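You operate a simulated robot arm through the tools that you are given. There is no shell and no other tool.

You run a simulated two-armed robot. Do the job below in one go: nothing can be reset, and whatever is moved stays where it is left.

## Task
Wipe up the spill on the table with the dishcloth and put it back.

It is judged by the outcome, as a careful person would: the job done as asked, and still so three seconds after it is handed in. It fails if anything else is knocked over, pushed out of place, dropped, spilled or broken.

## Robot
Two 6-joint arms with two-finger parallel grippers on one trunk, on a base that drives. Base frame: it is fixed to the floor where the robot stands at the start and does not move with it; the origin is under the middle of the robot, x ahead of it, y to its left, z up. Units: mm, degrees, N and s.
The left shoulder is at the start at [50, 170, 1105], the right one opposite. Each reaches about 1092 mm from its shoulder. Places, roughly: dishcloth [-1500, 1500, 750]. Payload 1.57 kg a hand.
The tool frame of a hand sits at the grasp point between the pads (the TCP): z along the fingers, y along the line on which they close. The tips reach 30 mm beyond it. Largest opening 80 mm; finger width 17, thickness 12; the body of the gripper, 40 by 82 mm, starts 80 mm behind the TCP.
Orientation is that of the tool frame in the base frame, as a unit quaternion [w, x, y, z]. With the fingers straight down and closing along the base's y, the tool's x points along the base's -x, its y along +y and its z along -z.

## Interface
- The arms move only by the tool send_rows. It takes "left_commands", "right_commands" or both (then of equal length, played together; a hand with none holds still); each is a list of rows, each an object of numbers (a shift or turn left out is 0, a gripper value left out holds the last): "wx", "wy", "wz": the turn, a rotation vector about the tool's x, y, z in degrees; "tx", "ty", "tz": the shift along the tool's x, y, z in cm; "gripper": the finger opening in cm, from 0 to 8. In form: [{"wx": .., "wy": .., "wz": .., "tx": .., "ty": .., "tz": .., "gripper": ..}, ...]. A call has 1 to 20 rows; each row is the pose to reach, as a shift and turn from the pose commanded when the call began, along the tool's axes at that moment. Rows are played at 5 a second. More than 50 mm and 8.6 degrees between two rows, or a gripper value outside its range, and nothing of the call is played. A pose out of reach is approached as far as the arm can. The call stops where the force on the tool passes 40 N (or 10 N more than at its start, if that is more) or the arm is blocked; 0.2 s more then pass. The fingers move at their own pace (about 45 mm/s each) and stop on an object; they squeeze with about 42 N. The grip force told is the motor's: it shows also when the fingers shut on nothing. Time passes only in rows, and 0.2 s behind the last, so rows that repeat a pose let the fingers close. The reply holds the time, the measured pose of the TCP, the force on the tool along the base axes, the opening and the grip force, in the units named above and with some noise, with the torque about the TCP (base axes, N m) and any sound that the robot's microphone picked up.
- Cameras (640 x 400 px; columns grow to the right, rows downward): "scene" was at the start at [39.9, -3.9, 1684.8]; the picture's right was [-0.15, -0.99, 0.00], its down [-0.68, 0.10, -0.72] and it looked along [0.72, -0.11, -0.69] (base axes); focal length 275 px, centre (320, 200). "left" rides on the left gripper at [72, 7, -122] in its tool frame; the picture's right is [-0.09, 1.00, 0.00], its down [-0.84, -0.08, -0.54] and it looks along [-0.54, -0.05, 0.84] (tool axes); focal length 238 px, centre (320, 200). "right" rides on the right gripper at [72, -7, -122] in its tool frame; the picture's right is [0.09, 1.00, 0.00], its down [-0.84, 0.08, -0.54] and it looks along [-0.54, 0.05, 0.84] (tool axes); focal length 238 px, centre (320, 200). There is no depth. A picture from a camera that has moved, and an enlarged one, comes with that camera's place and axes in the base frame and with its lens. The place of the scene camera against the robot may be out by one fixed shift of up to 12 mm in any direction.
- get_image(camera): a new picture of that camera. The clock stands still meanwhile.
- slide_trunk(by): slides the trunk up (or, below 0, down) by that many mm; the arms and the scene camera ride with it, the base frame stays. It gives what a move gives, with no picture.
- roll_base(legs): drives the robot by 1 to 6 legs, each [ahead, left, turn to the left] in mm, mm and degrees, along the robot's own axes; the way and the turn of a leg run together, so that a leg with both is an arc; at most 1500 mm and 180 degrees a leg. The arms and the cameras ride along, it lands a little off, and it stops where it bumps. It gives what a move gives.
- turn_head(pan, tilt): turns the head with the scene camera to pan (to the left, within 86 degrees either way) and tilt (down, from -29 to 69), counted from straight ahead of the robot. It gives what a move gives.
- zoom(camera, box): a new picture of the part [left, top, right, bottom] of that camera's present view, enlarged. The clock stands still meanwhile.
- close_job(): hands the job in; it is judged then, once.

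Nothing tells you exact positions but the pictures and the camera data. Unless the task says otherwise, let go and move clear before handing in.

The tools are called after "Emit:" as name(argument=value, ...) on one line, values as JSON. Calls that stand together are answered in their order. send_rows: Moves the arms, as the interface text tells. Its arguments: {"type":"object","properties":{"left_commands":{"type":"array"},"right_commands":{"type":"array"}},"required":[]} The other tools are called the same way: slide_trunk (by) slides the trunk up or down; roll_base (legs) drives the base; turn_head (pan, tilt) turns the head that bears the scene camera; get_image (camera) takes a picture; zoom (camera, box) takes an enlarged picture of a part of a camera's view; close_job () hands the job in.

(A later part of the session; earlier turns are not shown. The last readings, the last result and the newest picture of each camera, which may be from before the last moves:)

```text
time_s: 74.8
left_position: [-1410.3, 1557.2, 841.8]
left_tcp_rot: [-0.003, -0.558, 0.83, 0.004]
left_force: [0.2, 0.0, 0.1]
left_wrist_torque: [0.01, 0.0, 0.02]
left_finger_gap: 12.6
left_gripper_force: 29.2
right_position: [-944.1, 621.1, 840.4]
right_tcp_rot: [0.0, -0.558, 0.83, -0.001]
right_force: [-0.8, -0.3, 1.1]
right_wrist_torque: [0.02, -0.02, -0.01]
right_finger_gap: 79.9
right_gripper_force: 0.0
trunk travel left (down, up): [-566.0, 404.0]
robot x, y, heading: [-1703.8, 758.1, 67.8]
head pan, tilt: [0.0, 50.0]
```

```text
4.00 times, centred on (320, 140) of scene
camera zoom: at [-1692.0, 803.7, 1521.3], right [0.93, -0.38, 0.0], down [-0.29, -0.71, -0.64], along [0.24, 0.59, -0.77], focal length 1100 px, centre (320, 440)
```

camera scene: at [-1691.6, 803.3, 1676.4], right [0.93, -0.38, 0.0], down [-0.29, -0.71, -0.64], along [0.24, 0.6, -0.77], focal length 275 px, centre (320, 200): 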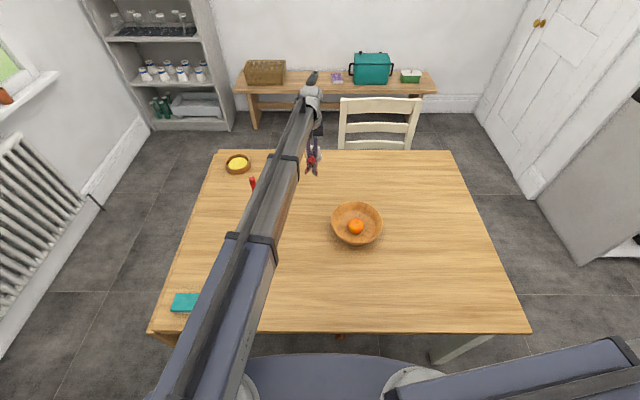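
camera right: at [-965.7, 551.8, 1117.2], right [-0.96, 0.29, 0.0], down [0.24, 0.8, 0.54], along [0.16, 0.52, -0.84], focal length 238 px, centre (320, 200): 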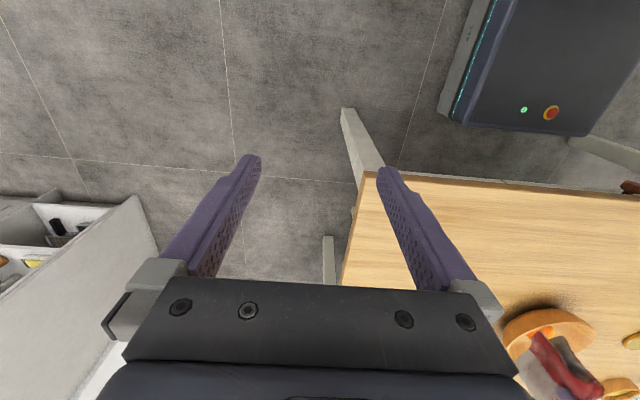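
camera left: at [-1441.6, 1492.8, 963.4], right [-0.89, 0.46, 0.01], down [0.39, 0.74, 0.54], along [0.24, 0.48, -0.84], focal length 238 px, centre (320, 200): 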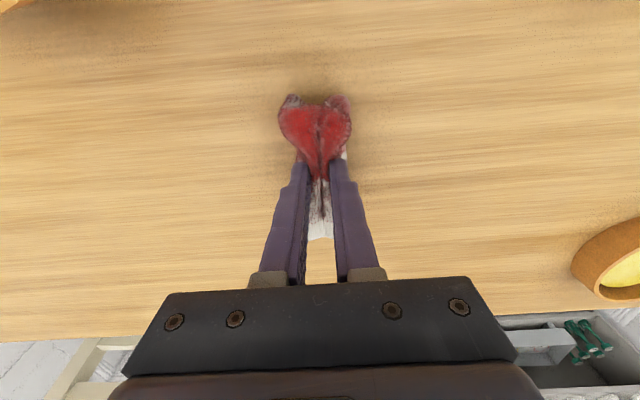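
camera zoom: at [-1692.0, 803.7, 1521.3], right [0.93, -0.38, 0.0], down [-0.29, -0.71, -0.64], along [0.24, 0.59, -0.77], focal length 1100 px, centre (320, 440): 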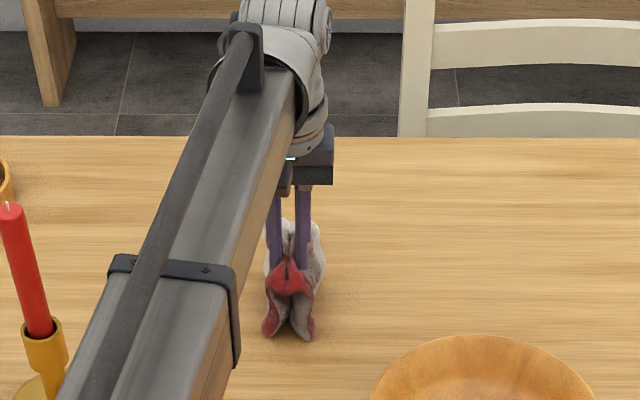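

The wings are hanging just above the table. Lowering further in small steps.

Emit:
slide_trunk(by=-15)

Emit:
slide_trunk(by=-15)

Emit:
get_image(camera="left")

Emit:
zoom(camera="scene", box=[260, 90, 380, 190])

```text
time_s: 75.5
left_position: [-1410.3, 1557.9, 826.0]
left_tcp_rot: [-0.003, -0.558, 0.83, 0.004]
left_force: [0.4, -0.4, -0.6]
left_wrist_torque: [0.05, 0.02, -0.01]
left_finger_gap: 12.4
left_gripper_force: 29.4
right_position: [-944.0, 621.0, 825.9]
right_tcp_rot: [0.0, -0.557, 0.83, -0.001]
right_force: [0.9, -1.3, -0.4]
right_wrist_torque: [0.01, -0.02, 0.03]
right_finger_gap: 80.2
right_gripper_force: 0.0
trunk travel left (down, up): [-551.0, 419.0]
robot x, y, heading: [-1703.0, 761.0, 67.8]
head pan, tilt: [0.0, 50.0]
```

```text
time_s: 76.1
left_position: [-1411.1, 1558.4, 810.8]
left_tcp_rot: [-0.003, -0.558, 0.83, 0.004]
left_force: [-0.6, -0.4, -0.1]
left_wrist_torque: [-0.04, 0.01, 0.0]
left_finger_gap: 12.2
left_gripper_force: 29.8
right_position: [-943.9, 621.1, 810.9]
right_tcp_rot: [0.001, -0.558, 0.83, 0.0]
right_force: [-0.1, -0.2, -0.3]
right_wrist_torque: [-0.02, -0.03, 0.0]
right_finger_gap: 79.8
right_gripper_force: 0.0
trunk travel left (down, up): [-536.0, 434.0]
robot x, y, heading: [-1704.1, 763.5, 67.8]
head pan, tilt: [0.0, 50.0]
```

```text
taken
camera left: at [-1441.6, 1492.8, 933.4], right [-0.89, 0.46, 0.01], down [0.39, 0.74, 0.54], along [0.24, 0.48, -0.84], focal length 238 px, centre (320, 200)
```

left: 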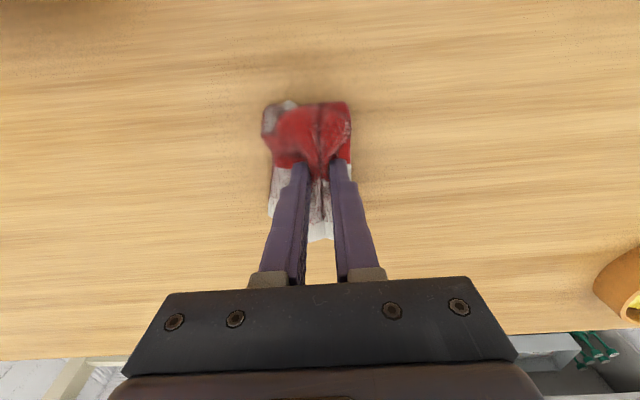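

```text
4.00 times, centred on (320, 140) of scene
camera zoom: at [-1692.0, 803.6, 1491.3], right [0.93, -0.38, 0.0], down [-0.29, -0.71, -0.64], along [0.24, 0.59, -0.77], focal length 1100 px, centre (320, 440)
```

zoom: 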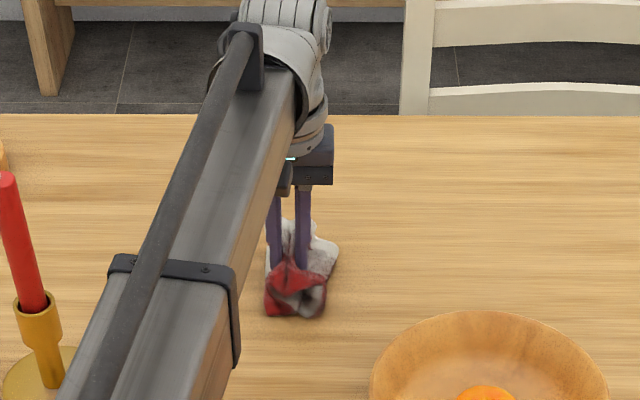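

One wing is spreading out and the other tucks slightly under. I'll lower to light contact and then open the fingers while touching, so they spread the cloth outward.

Emit:
slide_trunk(by=25)

Emit:
send_rows(left_commands=[{"ty": -2}, {"ty": -4}, {"ty": -4}])

Emit:
get_image(camera="left")

Emit:
zoom(camera="scene", box=[260, 90, 380, 190])

```text
time_s: 76.8
left_position: [-1410.6, 1558.7, 836.5]
left_tcp_rot: [-0.004, -0.559, 0.829, 0.004]
left_force: [0.4, -0.4, -0.1]
left_wrist_torque: [-0.02, 0.01, -0.02]
left_finger_gap: 12.4
left_gripper_force: 29.5
right_position: [-942.6, 621.5, 835.6]
right_tcp_rot: [0.0, -0.557, 0.83, 0.0]
right_force: [-1.2, -1.2, -0.5]
right_wrist_torque: [-0.01, -0.01, 0.02]
right_finger_gap: 79.8
right_gripper_force: 0.1
trunk travel left (down, up): [-561.0, 409.0]
robot x, y, heading: [-1703.7, 758.0, 67.9]
head pan, tilt: [0.0, 50.0]
```

```text
time_s: 77.6
left_position: [-1373.3, 1543.4, 835.5]
left_tcp_rot: [-0.003, -0.559, 0.829, 0.005]
left_force: [-0.2, 0.8, -0.2]
left_wrist_torque: [0.01, 0.03, 0.04]
left_finger_gap: 12.4
left_gripper_force: 29.7
right_position: [-942.8, 621.7, 835.4]
right_tcp_rot: [-0.001, -0.558, 0.83, 0.0]
right_force: [-0.1, 0.3, 0.1]
right_wrist_torque: [0.0, -0.01, 0.04]
right_finger_gap: 80.1
right_gripper_force: 0.1
trunk travel left (down, up): [-561.0, 409.0]
robot x, y, heading: [-1702.6, 760.4, 68.1]
head pan, tilt: [0.0, 50.0]
```

```text
taken
camera left: at [-1404.7, 1478.1, 958.4], right [-0.89, 0.46, 0.01], down [0.39, 0.74, 0.54], along [0.24, 0.48, -0.84], focal length 238 px, centre (320, 200)
```

left: 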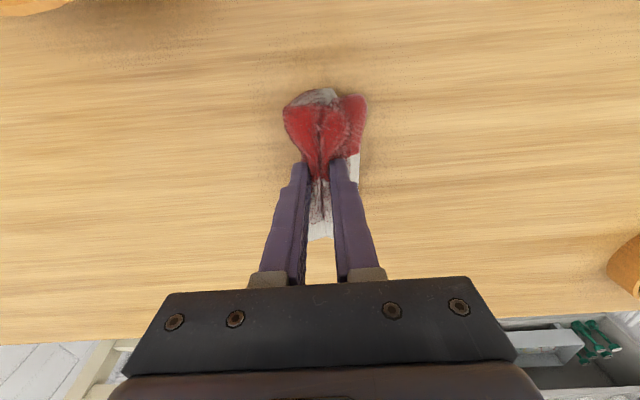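

```text
4.00 times, centred on (320, 140) of scene
camera zoom: at [-1691.9, 803.8, 1516.3], right [0.93, -0.38, 0.0], down [-0.29, -0.71, -0.64], along [0.24, 0.59, -0.77], focal length 1100 px, centre (320, 440)
```

zoom: 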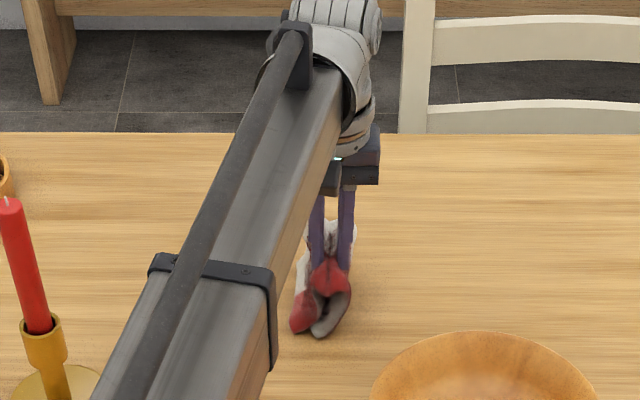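

Dragging sideways did pull the one wing out. Now I'll alternate small lowering and moving back toward the original spot, so the other wing is pulled out to its side.

Emit:
slide_trunk(by=-12)

Emit:
send_rows(left_commands=[{"ty": 1.3}, {"ty": 2.5}])

Emit:
get_image(camera="left")

Emit:
zoom(camera="scene", box=[260, 90, 380, 190])

```text
time_s: 78.2
left_position: [-1374.5, 1543.6, 823.4]
left_tcp_rot: [-0.003, -0.559, 0.829, 0.004]
left_force: [0.2, 0.2, 1.2]
left_wrist_torque: [-0.04, 0.02, -0.03]
left_finger_gap: 12.4
left_gripper_force: 29.5
right_position: [-943.7, 621.0, 823.2]
right_tcp_rot: [0.0, -0.559, 0.829, 0.0]
right_force: [1.0, 0.3, 1.1]
right_wrist_torque: [-0.01, 0.02, -0.01]
right_finger_gap: 79.9
right_gripper_force: 0.0
trunk travel left (down, up): [-549.0, 421.0]
robot x, y, heading: [-1703.8, 757.7, 67.7]
head pan, tilt: [0.0, 50.0]
```

```text
time_s: 78.8
left_position: [-1396.2, 1551.2, 822.8]
left_tcp_rot: [-0.002, -0.559, 0.829, 0.005]
left_force: [-0.1, 0.5, -1.7]
left_wrist_torque: [-0.03, 0.0, -0.01]
left_finger_gap: 12.3
left_gripper_force: 28.9
right_position: [-944.5, 620.7, 823.5]
right_tcp_rot: [-0.001, -0.557, 0.83, 0.001]
right_force: [-0.5, 0.2, 0.7]
right_wrist_torque: [0.02, 0.01, -0.02]
right_finger_gap: 80.1
right_gripper_force: 0.1
trunk travel left (down, up): [-549.0, 421.0]
robot x, y, heading: [-1704.4, 759.2, 67.9]
head pan, tilt: [0.0, 50.0]
```

```text
taken
camera left: at [-1428.0, 1486.9, 946.4], right [-0.89, 0.46, 0.01], down [0.39, 0.74, 0.54], along [0.24, 0.48, -0.84], focal length 238 px, centre (320, 200)
```

left: 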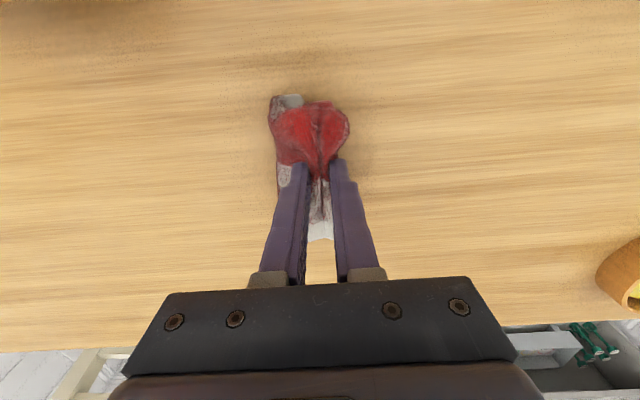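

```text
4.00 times, centred on (320, 140) of scene
camera zoom: at [-1691.9, 803.8, 1504.4], right [0.93, -0.38, 0.0], down [-0.29, -0.71, -0.64], along [0.24, 0.59, -0.77], focal length 1100 px, centre (320, 440)
```

zoom: 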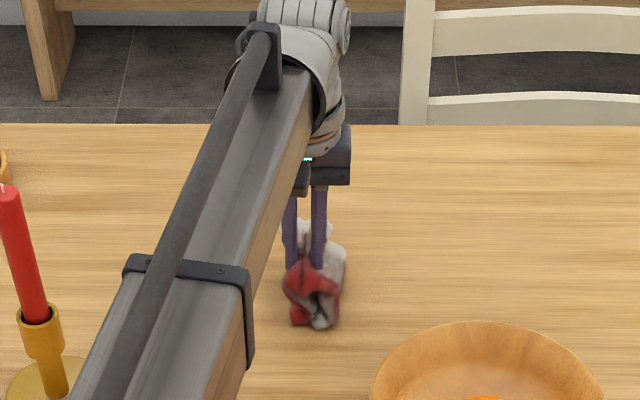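

Dragging just makes both wings trail the same way. I'll set it down here, release while spreading, and then, if needed, re-grip it near one end and lay it flat with a drag.

Emit:
send_rows(left_commands=[{"ty": -1.5}, {"ty": -3.0}, {"ty": -3.5}])

Emit:
slide_trunk(by=-14)

Emit:
get_image(camera="left")

```text
time_s: 79.6
left_position: [-1364.7, 1540.5, 824.0]
left_tcp_rot: [-0.002, -0.558, 0.83, 0.004]
left_force: [0.0, 0.4, 0.2]
left_wrist_torque: [0.01, -0.01, 0.0]
left_finger_gap: 12.4
left_gripper_force: 29.7
right_position: [-942.9, 621.4, 824.4]
right_tcp_rot: [0.0, -0.558, 0.83, 0.0]
right_force: [0.4, -0.3, -0.2]
right_wrist_torque: [0.02, -0.02, 0.02]
right_finger_gap: 80.1
right_gripper_force: 0.1
trunk travel left (down, up): [-549.0, 421.0]
robot x, y, heading: [-1703.4, 761.6, 68.0]
head pan, tilt: [0.0, 50.0]
```

```text
time_s: 80.2
left_position: [-1363.5, 1538.4, 809.9]
left_tcp_rot: [-0.003, -0.558, 0.83, 0.005]
left_force: [-1.0, 0.3, 0.5]
left_wrist_torque: [0.0, 0.02, -0.01]
left_finger_gap: 12.5
left_gripper_force: 29.9
right_position: [-943.5, 621.3, 809.8]
right_tcp_rot: [0.0, -0.557, 0.83, 0.0]
right_force: [-0.3, 0.4, -0.2]
right_wrist_torque: [-0.02, -0.02, -0.03]
right_finger_gap: 79.9
right_gripper_force: 0.0
trunk travel left (down, up): [-535.0, 435.0]
robot x, y, heading: [-1706.8, 759.4, 67.7]
head pan, tilt: [0.0, 50.0]
```

```text
taken
camera left: at [-1394.9, 1474.1, 932.4], right [-0.89, 0.46, 0.01], down [0.39, 0.74, 0.54], along [0.24, 0.48, -0.84], focal length 238 px, centre (320, 200)
```

left: 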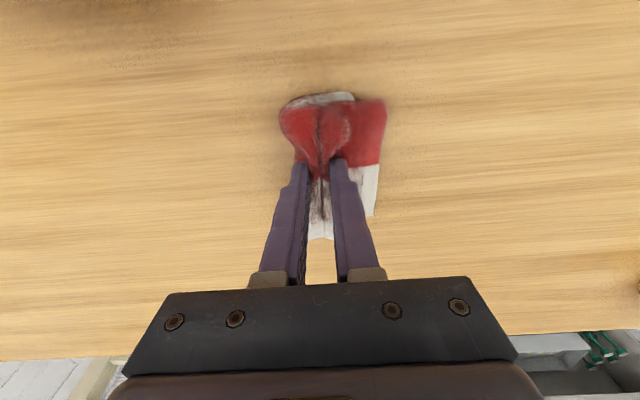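

The left wing is now spread out flat, the right wing is tucked under. I'll lower to light contact and open the fingers here.

Emit:
slide_trunk(by=-14)

Emit:
send_rows(left_commands=[{"gripper": 2}, {"gripper": 4}, {"gripper": 6}, {"gripper": 8}, {"gripper": 8}, {"gripper": 8}])

Emit:
get_image(camera="left")

Emit:
zoom(camera="scene", box=[260, 90, 380, 190])

```text
time_s: 80.9
left_position: [-1364.1, 1538.7, 796.5]
left_tcp_rot: [-0.004, -0.558, 0.83, 0.004]
left_force: [-1.2, 0.7, 7.9]
left_wrist_torque: [-0.02, 0.12, 0.01]
left_finger_gap: 12.5
left_gripper_force: 29.2
right_position: [-944.1, 620.5, 796.7]
right_tcp_rot: [0.0, -0.558, 0.83, 0.0]
right_force: [-0.7, -0.1, -0.2]
right_wrist_torque: [-0.01, 0.0, 0.03]
right_finger_gap: 80.1
right_gripper_force: 0.0
trunk travel left (down, up): [-521.0, 449.0]
robot x, y, heading: [-1705.4, 761.4, 67.8]
head pan, tilt: [0.0, 50.0]
```

```text
time_s: 82.3
left_position: [-1364.0, 1539.9, 795.2]
left_tcp_rot: [-0.004, -0.558, 0.83, 0.005]
left_force: [1.0, -0.8, -0.1]
left_wrist_torque: [0.03, 0.03, 0.0]
left_finger_gap: 79.4
left_gripper_force: 0.1
right_position: [-943.5, 621.2, 795.0]
right_tcp_rot: [0.0, -0.558, 0.83, 0.0]
right_force: [-0.3, 1.4, 1.4]
right_wrist_torque: [0.04, -0.02, 0.02]
right_finger_gap: 79.8
right_gripper_force: 0.1
trunk travel left (down, up): [-521.0, 449.0]
robot x, y, heading: [-1706.4, 759.1, 67.6]
head pan, tilt: [0.0, 50.0]
```

```text
taken
camera left: at [-1394.9, 1474.2, 918.4], right [-0.89, 0.46, 0.01], down [0.39, 0.74, 0.54], along [0.24, 0.48, -0.84], focal length 238 px, centre (320, 200)
```

left: 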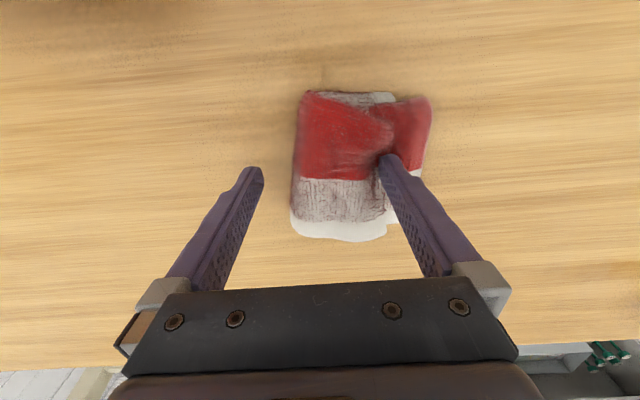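

```text
4.00 times, centred on (320, 140) of scene
camera zoom: at [-1691.8, 803.6, 1476.4], right [0.93, -0.38, 0.0], down [-0.29, -0.71, -0.64], along [0.24, 0.59, -0.77], focal length 1100 px, centre (320, 440)
```

zoom: 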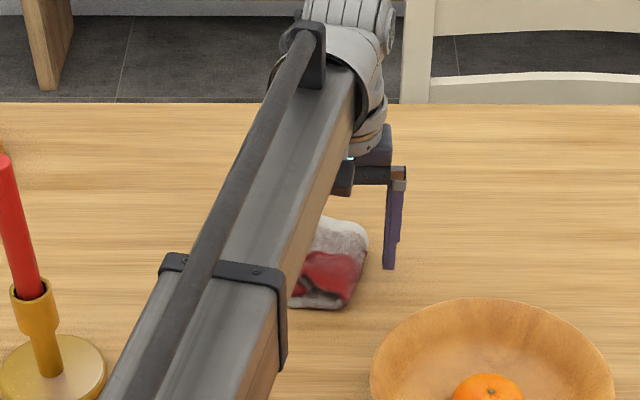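

The cloth now lies folded in half, its fold at the right end near [-1349, 1527] and the free ends to the left. I'll lift off slightly and move over the top layer's free end to pinch just that layer, then lay the cloth out flat with a drag to the left.

Emit:
slide_trunk(by=35)

Emit:
send_rows(left_commands=[{"ty": 2, "tx": -0.4, "gripper": 5}, {"ty": 4, "tx": -0.6, "gripper": 5}, {"ty": 4, "tx": -0.6, "gripper": 5}, {"ty": 4, "tx": -0.6, "gripper": 5}])

Emit:
get_image(camera="left")

Emit:
zoom(camera="left", box=[230, 70, 430, 240])

```text
time_s: 83.0
left_position: [-1364.1, 1539.1, 829.7]
left_tcp_rot: [-0.003, -0.559, 0.829, 0.005]
left_force: [-1.2, -0.4, 0.1]
left_wrist_torque: [0.02, -0.02, -0.01]
left_finger_gap: 80.0
left_gripper_force: 0.1
right_position: [-942.5, 620.2, 831.4]
right_tcp_rot: [0.0, -0.558, 0.83, -0.001]
right_force: [0.7, 0.0, -0.2]
right_wrist_torque: [0.01, -0.03, -0.03]
right_finger_gap: 80.1
right_gripper_force: 0.0
trunk travel left (down, up): [-556.0, 414.0]
robot x, y, heading: [-1705.4, 761.3, 67.7]
head pan, tilt: [0.0, 50.0]
```

```text
time_s: 84.0
left_position: [-1399.2, 1559.3, 831.1]
left_tcp_rot: [-0.003, -0.558, 0.83, 0.005]
left_force: [-0.3, -0.7, -0.3]
left_wrist_torque: [0.02, 0.03, 0.0]
left_finger_gap: 49.9
left_gripper_force: 0.0
right_position: [-943.9, 621.0, 830.2]
right_tcp_rot: [0.0, -0.557, 0.83, 0.0]
right_force: [0.5, 0.6, 0.4]
right_wrist_torque: [0.02, 0.03, -0.01]
right_finger_gap: 79.9
right_gripper_force: 0.0
trunk travel left (down, up): [-556.0, 414.0]
robot x, y, heading: [-1704.5, 762.1, 67.7]
head pan, tilt: [0.0, 50.0]
```

```text
taken
camera left: at [-1429.7, 1494.7, 953.4], right [-0.89, 0.46, 0.01], down [0.39, 0.74, 0.54], along [0.24, 0.48, -0.84], focal length 238 px, centre (320, 200)
```

left: 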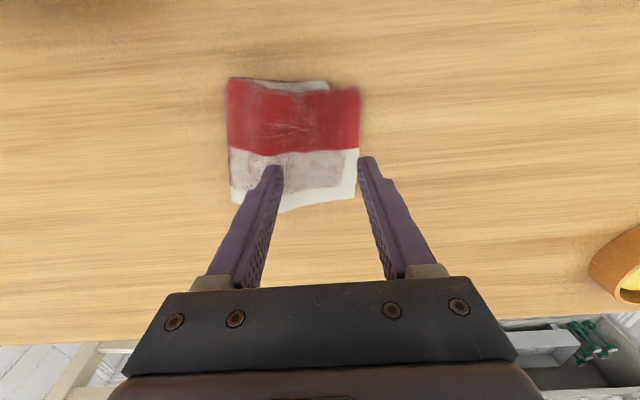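

```text
2.35 times, centred on (330, 155) of left
camera zoom: at [-1429.7, 1494.7, 953.4], right [-0.89, 0.46, 0.01], down [0.39, 0.74, 0.54], along [0.24, 0.48, -0.84], focal length 561 px, centre (296, 306)
```

zoom: 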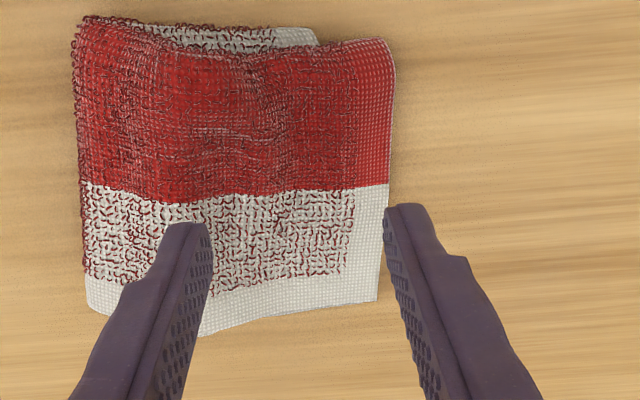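

The cloth springs back nicely and is folded neatly in half; the top layer overlaps about 20 mm at its left end. I'll turn the hand 90° so the fingers sit only on that single-layer strip and close along its width.

Emit:
send_rows(left_commands=[{"wz": -8.2, "ty": 0.2, "gripper": 5}, {"wz": -16.4, "ty": 0.4}, {"wz": -24.6, "ty": 0.6}, {"wz": -32.8, "ty": 0.8}, {"wz": -41, "ty": 1.0, "tx": -0.2}, {"wz": -49.2, "ty": 1.2, "tx": -0.2}, {"wz": -57.4, "ty": 1.4, "tx": -0.3}, {"wz": -65.6, "ty": 1.6, "tx": -0.3}, {"wz": -73.8, "ty": 1.8, "tx": -0.4}, {"wz": -82, "ty": 2.0, "tx": -0.5}, {"wz": -90, "ty": 2.3, "tx": -0.5}, {"wz": -90, "ty": 2.3, "tx": -0.5}])

Emit:
get_image(camera="left")

Emit:
get_image(camera="scene")

```text
time_s: 86.7
left_position: [-1418.2, 1572.8, 830.8]
left_tcp_rot: [-0.001, 0.982, -0.189, -0.005]
left_force: [0.4, 0.5, -0.8]
left_wrist_torque: [-0.02, 0.0, -0.02]
left_finger_gap: 50.0
left_gripper_force: 0.0
right_position: [-943.7, 622.6, 829.9]
right_tcp_rot: [0.0, -0.558, 0.83, -0.001]
right_force: [0.7, 0.2, -0.1]
right_wrist_torque: [-0.04, -0.01, 0.01]
right_finger_gap: 80.2
right_gripper_force: 0.0
trunk travel left (down, up): [-556.0, 414.0]
robot x, y, heading: [-1703.5, 763.6, 68.0]
head pan, tilt: [0.0, 50.0]
```

```text
taken
camera left: at [-1352.4, 1539.2, 952.5], right [-0.46, -0.89, 0.0], down [-0.74, 0.38, 0.55], along [-0.49, 0.25, -0.83], focal length 238 px, centre (320, 200)
```

left: 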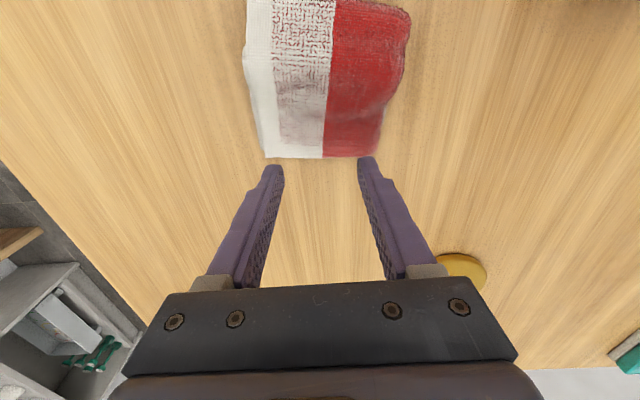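

```text
taken
camera scene: at [-1691.8, 803.7, 1511.3], right [0.93, -0.38, 0.0], down [-0.29, -0.71, -0.64], along [0.24, 0.59, -0.77], focal length 275 px, centre (320, 200)
```

scene: 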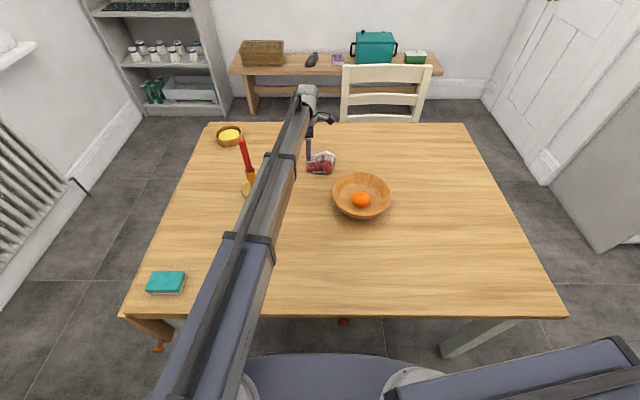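

The fingers line up over the single-layer strip at the cloth's left end. I'll nudge 3 mm outward and lower to light contact.

Emit:
send_rows(left_commands=[{"tx": -0.3, "gripper": 6}, {"tx": -0.3, "gripper": 6}])

Emit:
slide_trunk(by=-36)

Emit:
slide_trunk(by=-5)

Emit:
get_image(camera="left")

```text
time_s: 87.2
left_position: [-1422.0, 1574.5, 831.5]
left_tcp_rot: [-0.001, 0.981, -0.192, -0.006]
left_force: [-1.3, 0.3, 0.5]
left_wrist_torque: [-0.01, 0.02, 0.01]
left_finger_gap: 60.0
left_gripper_force: 0.0
right_position: [-943.3, 622.0, 830.8]
right_tcp_rot: [0.0, -0.558, 0.83, 0.0]
right_force: [0.2, -0.1, 0.2]
right_wrist_torque: [0.0, -0.03, -0.03]
right_finger_gap: 80.0
right_gripper_force: 0.0
trunk travel left (down, up): [-556.0, 414.0]
robot x, y, heading: [-1704.7, 759.0, 67.7]
head pan, tilt: [0.0, 50.0]
```

```text
time_s: 88.0
left_position: [-1421.5, 1573.6, 794.2]
left_tcp_rot: [-0.001, 0.981, -0.192, -0.005]
left_force: [-0.1, 1.2, -0.3]
left_wrist_torque: [0.01, 0.0, -0.01]
left_finger_gap: 60.5
left_gripper_force: 0.1
right_position: [-944.4, 621.2, 794.5]
right_tcp_rot: [-0.001, -0.558, 0.83, 0.001]
right_force: [0.3, -0.1, -0.1]
right_wrist_torque: [0.01, 0.04, 0.02]
right_finger_gap: 79.7
right_gripper_force: 0.1
trunk travel left (down, up): [-520.0, 450.0]
robot x, y, heading: [-1702.2, 760.7, 67.6]
head pan, tilt: [0.0, 50.0]
```

```text
time_s: 88.6
left_position: [-1421.0, 1574.5, 790.7]
left_tcp_rot: [-0.001, 0.981, -0.192, -0.006]
left_force: [0.0, 0.2, -0.4]
left_wrist_torque: [0.0, -0.02, -0.03]
left_finger_gap: 59.8
left_gripper_force: 0.1
right_position: [-943.6, 621.6, 789.0]
right_tcp_rot: [0.0, -0.558, 0.83, 0.0]
right_force: [-0.1, 0.6, 0.4]
right_wrist_torque: [-0.01, -0.01, 0.05]
right_finger_gap: 80.2
right_gripper_force: 0.0
trunk travel left (down, up): [-515.0, 455.0]
robot x, y, heading: [-1704.3, 758.4, 68.0]
head pan, tilt: [0.0, 50.0]
```

```text
taken
camera left: at [-1355.2, 1540.1, 911.6], right [-0.46, -0.89, 0.0], down [-0.74, 0.38, 0.55], along [-0.49, 0.25, -0.83], focal length 238 px, centre (320, 200)
```

left: 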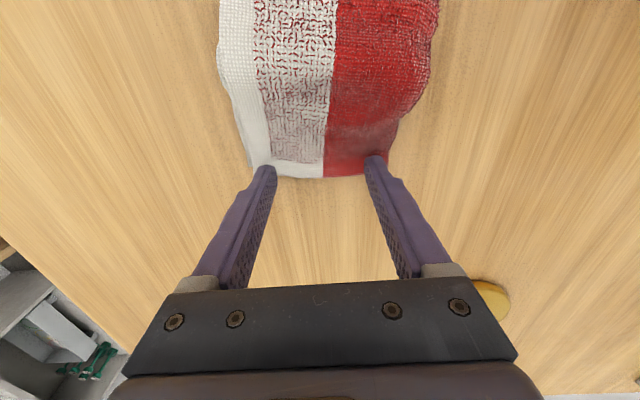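

The fingertips are right at the strip's two corners. I'll lower 3–4 mm more to touch and close.

Emit:
slide_trunk(by=-4)

Emit:
send_rows(left_commands=[{"gripper": 5}, {"gripper": 3.5}, {"gripper": 3.5}])

Emit:
get_image(camera="left")

```text
time_s: 89.1
left_position: [-1421.5, 1574.2, 786.5]
left_tcp_rot: [-0.002, 0.981, -0.191, -0.005]
left_force: [0.4, -0.3, 8.5]
left_wrist_torque: [-0.08, -0.03, -0.03]
left_finger_gap: 60.1
left_gripper_force: 0.0
right_position: [-943.1, 621.0, 786.2]
right_tcp_rot: [0.001, -0.557, 0.831, 0.0]
right_force: [0.0, -0.6, -0.7]
right_wrist_torque: [0.0, -0.01, -0.03]
right_finger_gap: 80.0
right_gripper_force: 0.1
trunk travel left (down, up): [-511.0, 459.0]
robot x, y, heading: [-1702.8, 759.3, 67.7]
head pan, tilt: [0.0, 50.0]
```

```text
time_s: 89.9
left_position: [-1421.8, 1573.5, 785.6]
left_tcp_rot: [0.0, 0.981, -0.192, -0.005]
left_force: [-0.5, -1.0, 6.3]
left_wrist_torque: [-0.11, 0.0, -0.01]
left_finger_gap: 35.9
left_gripper_force: 0.4
right_position: [-944.2, 620.8, 785.5]
right_tcp_rot: [0.0, -0.557, 0.83, 0.001]
right_force: [0.4, 0.0, -0.6]
right_wrist_torque: [-0.01, -0.01, -0.01]
right_finger_gap: 80.1
right_gripper_force: 0.1
trunk travel left (down, up): [-511.0, 459.0]
robot x, y, heading: [-1704.0, 761.4, 67.7]
head pan, tilt: [0.0, 50.0]
```

```text
taken
camera left: at [-1355.4, 1539.7, 908.1], right [-0.46, -0.89, 0.0], down [-0.74, 0.38, 0.55], along [-0.49, 0.25, -0.83], focal length 238 px, centre (320, 200)
```

left: 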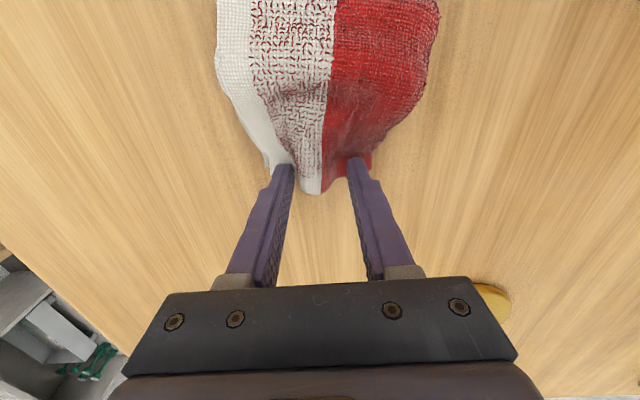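

The strip is gathering between the fingers. Closing fully.

Emit:
send_rows(left_commands=[{"gripper": 2}, {"gripper": 0}, {"gripper": 0}, {"gripper": 0}, {"gripper": 0}])

Emit:
slide_trunk(by=30)

Emit:
get_image(camera="left")

Emit:
zoom(camera="scene", box=[260, 90, 380, 190])

```text
time_s: 91.1
left_position: [-1422.0, 1573.3, 786.9]
left_tcp_rot: [0.0, 0.981, -0.191, -0.005]
left_force: [-1.3, -0.4, 8.2]
left_wrist_torque: [-0.12, 0.01, -0.01]
left_finger_gap: 9.1
left_gripper_force: 27.9
right_position: [-943.2, 621.4, 785.1]
right_tcp_rot: [0.0, -0.558, 0.83, 0.001]
right_force: [-0.6, -0.5, 0.5]
right_wrist_torque: [-0.02, 0.01, -0.05]
right_finger_gap: 80.1
right_gripper_force: 0.0
trunk travel left (down, up): [-511.0, 459.0]
robot x, y, heading: [-1703.0, 764.2, 68.1]
head pan, tilt: [0.0, 50.0]
```

```text
time_s: 91.9
left_position: [-1421.6, 1574.1, 816.2]
left_tcp_rot: [-0.001, 0.981, -0.192, -0.005]
left_force: [-0.2, 0.7, -0.9]
left_wrist_torque: [-0.06, 0.0, -0.01]
left_finger_gap: 8.5
left_gripper_force: 27.2
right_position: [-943.9, 621.2, 815.2]
right_tcp_rot: [0.0, -0.558, 0.83, 0.001]
right_force: [-0.7, -0.5, 0.0]
right_wrist_torque: [0.0, -0.02, 0.0]
right_finger_gap: 79.9
right_gripper_force: 0.0
trunk travel left (down, up): [-541.0, 429.0]
robot x, y, heading: [-1705.6, 758.0, 67.9]
head pan, tilt: [0.0, 50.0]
```

```text
taken
camera left: at [-1355.1, 1540.3, 937.5], right [-0.46, -0.89, 0.0], down [-0.74, 0.38, 0.55], along [-0.49, 0.25, -0.83], focal length 238 px, centre (320, 200)
```

left: 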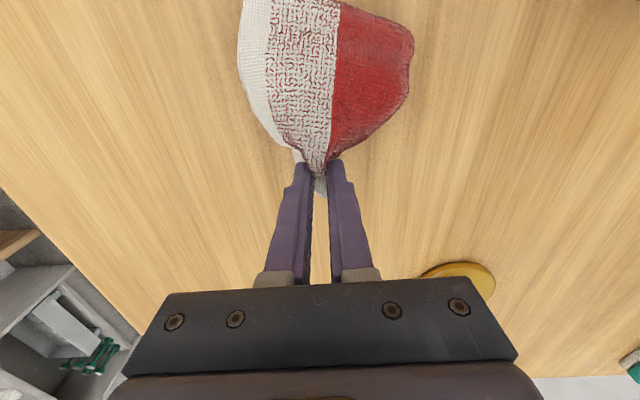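

```text
4.00 times, centred on (320, 140) of scene
camera zoom: at [-1691.7, 803.8, 1496.3], right [0.93, -0.38, 0.0], down [-0.29, -0.71, -0.64], along [0.24, 0.59, -0.77], focal length 1100 px, centre (320, 440)
```

zoom: 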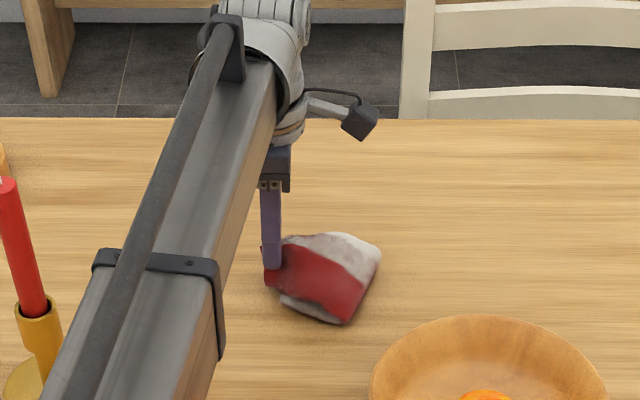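

The top layer's end is held. I'll raise so the cloth hangs freely, and check it.

Emit:
slide_trunk(by=130)

Emit:
get_image(camera="left")

Emit:
zoom(camera="scene", box=[240, 70, 400, 210])

```text
time_s: 93.5
left_position: [-1421.2, 1573.3, 947.4]
left_tcp_rot: [-0.001, 0.981, -0.192, -0.005]
left_force: [-0.1, -0.4, -0.3]
left_wrist_torque: [-0.04, -0.01, 0.01]
left_finger_gap: 8.7
left_gripper_force: 27.0
right_position: [-943.0, 620.0, 944.6]
right_tcp_rot: [0.0, -0.558, 0.83, 0.0]
right_force: [0.2, 0.5, -1.0]
right_wrist_torque: [0.01, -0.02, 0.0]
right_finger_gap: 80.0
right_gripper_force: 0.1
trunk travel left (down, up): [-671.0, 299.0]
robot x, y, heading: [-1707.0, 761.3, 67.7]
head pan, tilt: [0.0, 50.0]
```

```text
taken
camera left: at [-1355.1, 1540.3, 1067.4], right [-0.46, -0.89, 0.0], down [-0.74, 0.38, 0.55], along [-0.49, 0.25, -0.83], focal length 238 px, centre (320, 200)
```

left: 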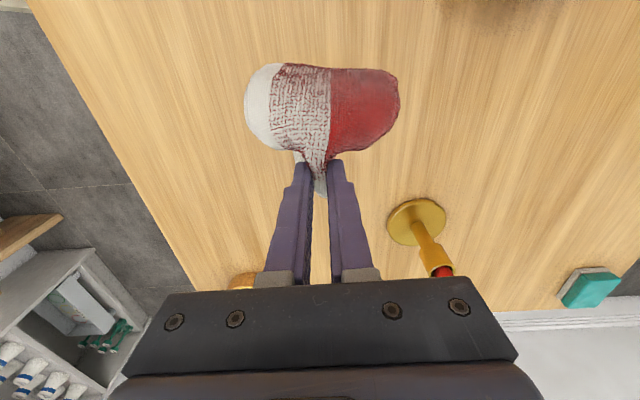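

```text
2.86 times, centred on (320, 140) of scene
camera zoom: at [-1691.7, 803.8, 1626.3], right [0.93, -0.38, 0.0], down [-0.29, -0.71, -0.64], along [0.24, 0.59, -0.77], focal length 785 px, centre (320, 371)
```

zoom: 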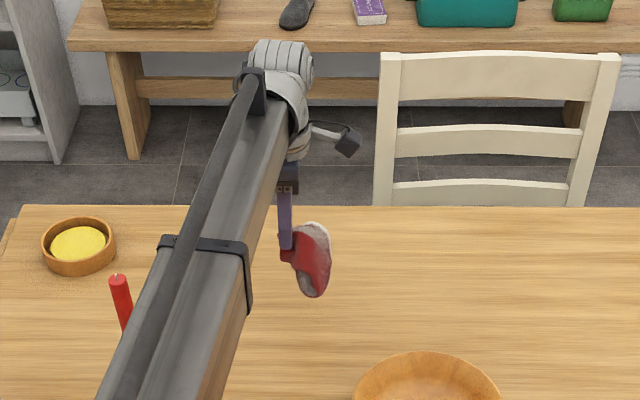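

Both layers got caught, so the cloth hangs as a loop. I'll lay it back down folded (dragging gently to the left as it comes down), then re-pinch only the top layer with lighter contact.

Emit:
send_rows(left_commands=[{"tx": 2.5, "gripper": 0}, {"tx": 5}, {"tx": 5}])

Emit:
slide_trunk(by=-80)

Emit:
get_image(camera="left")

Emit:
zoom(camera="scene", box=[240, 70, 400, 210])

```text
time_s: 94.2
left_position: [-1376.6, 1556.4, 946.8]
left_tcp_rot: [-0.001, 0.982, -0.191, -0.005]
left_force: [0.1, 0.4, 0.0]
left_wrist_torque: [-0.01, 0.02, -0.01]
left_finger_gap: 8.5
left_gripper_force: 27.0
right_position: [-943.7, 620.5, 944.7]
right_tcp_rot: [0.0, -0.558, 0.83, 0.0]
right_force: [0.1, -0.1, -0.8]
right_wrist_torque: [0.02, -0.03, 0.03]
right_finger_gap: 80.0
right_gripper_force: 0.1
trunk travel left (down, up): [-671.0, 299.0]
robot x, y, heading: [-1705.7, 761.5, 67.6]
head pan, tilt: [0.0, 50.0]
```

```text
time_s: 95.4
left_position: [-1376.1, 1556.4, 865.9]
left_tcp_rot: [-0.001, 0.981, -0.192, -0.006]
left_force: [0.0, -0.7, -0.4]
left_wrist_torque: [-0.03, 0.0, 0.02]
left_finger_gap: 8.4
left_gripper_force: 27.2
right_position: [-944.9, 620.7, 866.7]
right_tcp_rot: [-0.001, -0.558, 0.83, -0.001]
right_force: [0.0, -0.5, 0.3]
right_wrist_torque: [0.05, -0.03, -0.02]
right_finger_gap: 80.0
right_gripper_force: 0.0
trunk travel left (down, up): [-591.0, 379.0]
robot x, y, heading: [-1704.8, 759.2, 67.9]
head pan, tilt: [0.0, 50.0]
```

```text
taken
camera left: at [-1309.3, 1521.7, 987.6], right [-0.46, -0.89, 0.0], down [-0.74, 0.38, 0.55], along [-0.49, 0.25, -0.83], focal length 238 px, centre (320, 200)
```

left: 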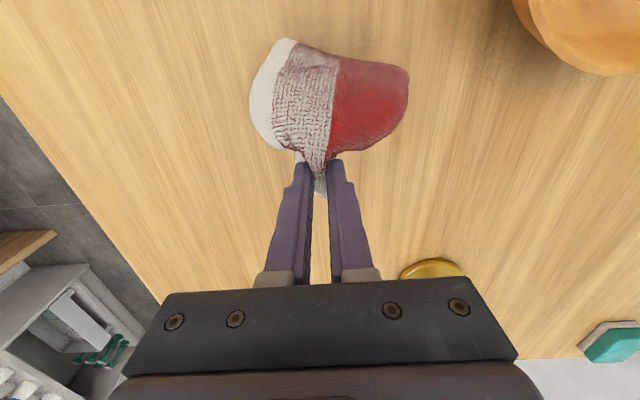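

```text
2.86 times, centred on (320, 140) of scene
camera zoom: at [-1691.9, 803.7, 1546.4], right [0.93, -0.38, 0.0], down [-0.29, -0.71, -0.64], along [0.24, 0.59, -0.77], focal length 785 px, centre (320, 371)
```

zoom: 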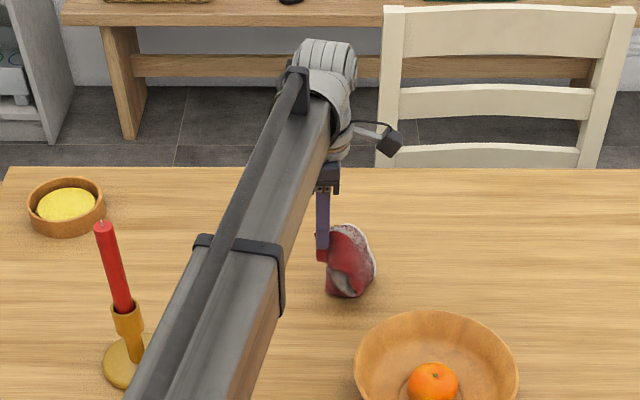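

Before laying it down I'll take a closer look at how the cloth hangs.

Emit:
zoom(camera="scene", box=[305, 110, 355, 180])

Emit:
zoom(camera="left", box=[220, 20, 440, 220])

```text
5.71 times, centred on (330, 145) of scene
camera zoom: at [-1691.9, 803.7, 1546.4], right [0.93, -0.38, 0.0], down [-0.29, -0.71, -0.64], along [0.24, 0.59, -0.77], focal length 1571 px, centre (263, 514)
```

zoom: 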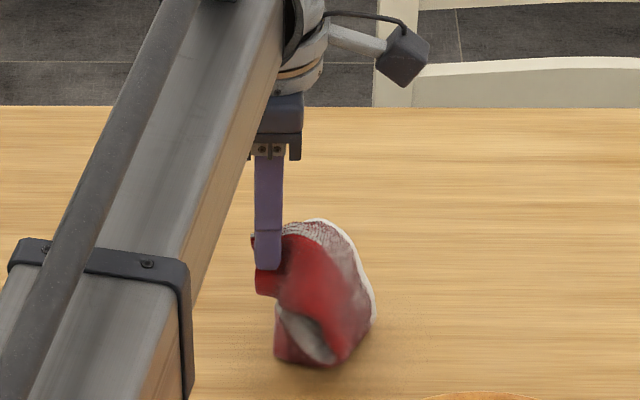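

```text
2.00 times, centred on (330, 120) of left
camera zoom: at [-1309.3, 1521.7, 987.6], right [-0.46, -0.89, 0.0], down [-0.74, 0.38, 0.55], along [-0.49, 0.25, -0.83], focal length 477 px, centre (300, 360)
```

zoom: 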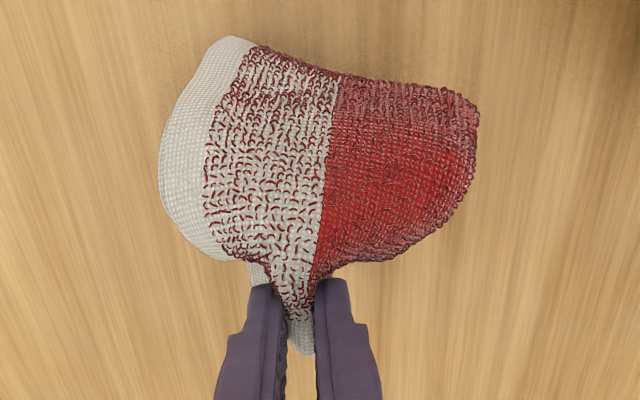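

The loop's bottom touches the table now. I'll drag left at this height so table friction pulls the lower part out to the right, then check.

Emit:
send_rows(left_commands=[{"tx": -2, "gripper": 0}, {"tx": -4}, {"tx": -6}, {"tx": -8}])

Emit:
zoom(camera="scene", box=[270, 100, 370, 180])

Emit:
get_image(camera="left")

```text
time_s: 96.4
left_position: [-1450.1, 1584.7, 866.2]
left_tcp_rot: [-0.001, 0.981, -0.192, -0.006]
left_force: [0.2, -0.4, -0.1]
left_wrist_torque: [-0.05, -0.01, 0.03]
left_finger_gap: 8.6
left_gripper_force: 27.4
right_position: [-943.4, 620.9, 865.4]
right_tcp_rot: [0.0, -0.557, 0.831, 0.001]
right_force: [0.3, 0.5, -0.1]
right_wrist_torque: [-0.03, -0.05, -0.02]
right_finger_gap: 80.1
right_gripper_force: 0.0
trunk travel left (down, up): [-591.0, 379.0]
robot x, y, heading: [-1704.8, 759.5, 67.6]
head pan, tilt: [0.0, 50.0]
```

```text
5.00 times, centred on (320, 140) of scene
camera zoom: at [-1692.0, 803.8, 1546.4], right [0.93, -0.38, 0.0], down [-0.29, -0.71, -0.64], along [0.24, 0.59, -0.77], focal length 1374 px, centre (320, 500)
```

zoom: 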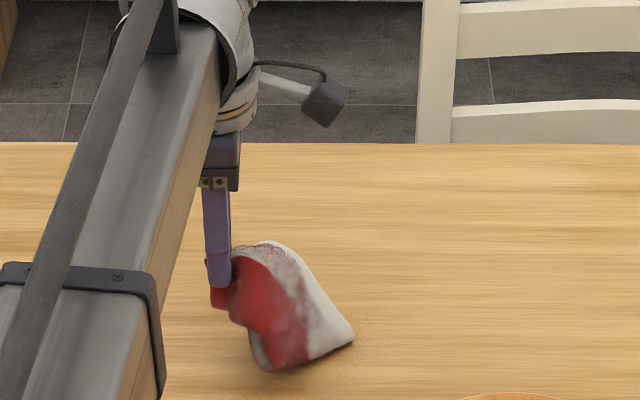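

```text
taken
camera left: at [-1384.3, 1551.0, 987.5], right [-0.46, -0.89, 0.0], down [-0.74, 0.38, 0.55], along [-0.49, 0.25, -0.83], focal length 238 px, centre (320, 200)
```

left: 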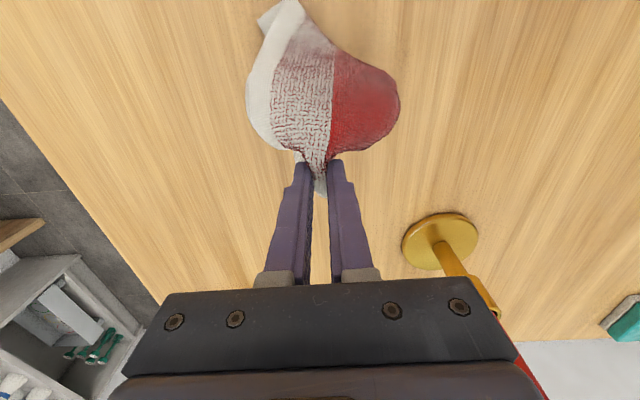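

The lower part seems to be coming free. I'll raise a bit to see how it hangs now.

Emit:
slide_trunk(by=90)

Emit:
zoom(camera="scene", box=[260, 90, 380, 190])

Emit:
zoom(camera="left", box=[200, 0, 440, 220])

```text
time_s: 97.7
left_position: [-1449.5, 1584.3, 955.3]
left_tcp_rot: [-0.001, 0.981, -0.192, -0.005]
left_force: [0.0, 0.4, -0.8]
left_wrist_torque: [0.01, 0.02, 0.01]
left_finger_gap: 8.4
left_gripper_force: 27.5
right_position: [-942.9, 621.6, 956.0]
right_tcp_rot: [0.0, -0.558, 0.83, -0.001]
right_force: [0.1, -0.6, -0.1]
right_wrist_torque: [0.0, 0.01, -0.02]
right_finger_gap: 80.1
right_gripper_force: 0.1
trunk travel left (down, up): [-681.0, 289.0]
robot x, y, heading: [-1704.9, 760.5, 67.9]
head pan, tilt: [0.0, 50.0]
```

```text
4.00 times, centred on (320, 140) of scene
camera zoom: at [-1691.7, 803.8, 1636.3], right [0.93, -0.38, 0.0], down [-0.29, -0.71, -0.64], along [0.24, 0.59, -0.77], focal length 1100 px, centre (320, 440)
```

zoom: 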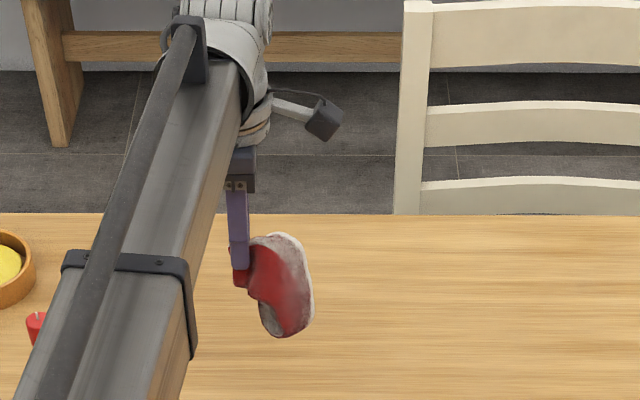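

```text
1.82 times, centred on (320, 110) of left
camera zoom: at [-1383.6, 1550.8, 1077.4], right [-0.46, -0.89, 0.0], down [-0.74, 0.38, 0.55], along [-0.49, 0.25, -0.83], focal length 433 px, centre (320, 364)
```

zoom: 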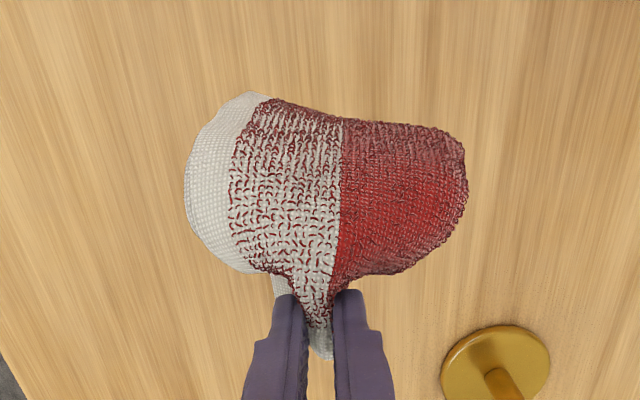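

It hangs as a U-shaped loop with both ends in the grip. Since the cloth is springy, I'll stand the loop upright on its original spot and let go, so its two halves fall open to both sides.

Emit:
send_rows(left_commands=[{"tx": 2.4, "ty": 0.3, "gripper": 0}, {"tx": 4.85, "ty": 0.65}, {"tx": 4.85, "ty": 0.65}, {"tx": 4.85, "ty": 0.65}, {"tx": 4.85, "ty": 0.65}])

Emit:
slide_trunk(by=-78)

Emit:
zoom(camera="scene", box=[270, 100, 370, 180])

Emit:
get_image(camera="left")

```text
time_s: 98.9
left_position: [-1407.4, 1560.0, 955.5]
left_tcp_rot: [-0.001, 0.981, -0.191, -0.005]
left_force: [-0.6, 0.0, -0.5]
left_wrist_torque: [-0.03, 0.0, 0.02]
left_finger_gap: 8.6
left_gripper_force: 27.5
right_position: [-944.1, 620.7, 955.8]
right_tcp_rot: [0.001, -0.557, 0.83, -0.001]
right_force: [0.3, 0.2, -0.4]
right_wrist_torque: [-0.02, 0.02, 0.01]
right_finger_gap: 80.1
right_gripper_force: 0.1
trunk travel left (down, up): [-681.0, 289.0]
robot x, y, heading: [-1706.2, 757.6, 67.9]
head pan, tilt: [0.0, 50.0]
```

```text
time_s: 100.0
left_position: [-1407.6, 1560.7, 878.7]
left_tcp_rot: [0.0, 0.981, -0.192, -0.005]
left_force: [0.2, 0.0, -0.3]
left_wrist_torque: [0.01, 0.0, 0.02]
left_finger_gap: 8.6
left_gripper_force: 27.3
right_position: [-944.0, 620.7, 877.3]
right_tcp_rot: [0.001, -0.558, 0.83, -0.001]
right_force: [1.0, -0.7, -0.1]
right_wrist_torque: [0.0, 0.02, -0.01]
right_finger_gap: 80.3
right_gripper_force: 0.0
trunk travel left (down, up): [-603.0, 367.0]
robot x, y, heading: [-1705.7, 762.2, 68.0]
head pan, tilt: [0.0, 50.0]
```

```text
5.00 times, centred on (320, 140) of scene
camera zoom: at [-1691.9, 803.7, 1558.4], right [0.93, -0.38, 0.0], down [-0.29, -0.71, -0.64], along [0.24, 0.59, -0.77], focal length 1374 px, centre (320, 500)
```

zoom: 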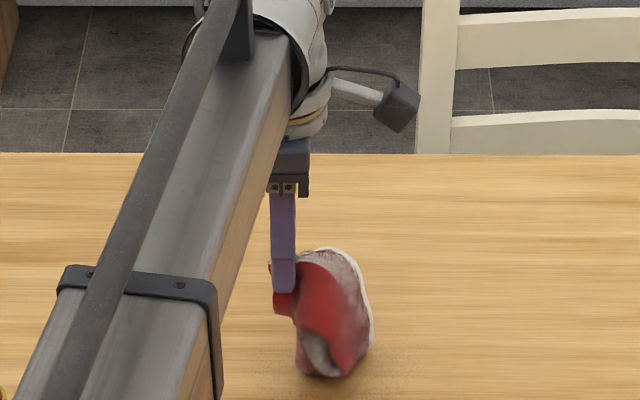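

```text
taken
camera left: at [-1341.2, 1526.3, 999.6], right [-0.46, -0.89, 0.0], down [-0.74, 0.38, 0.55], along [-0.49, 0.25, -0.83], focal length 238 px, centre (320, 200)
```

left: 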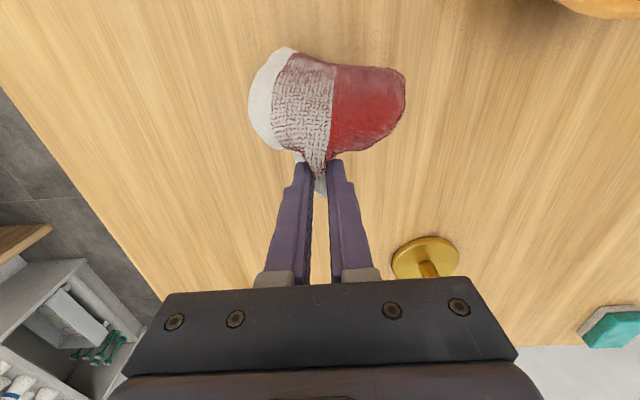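

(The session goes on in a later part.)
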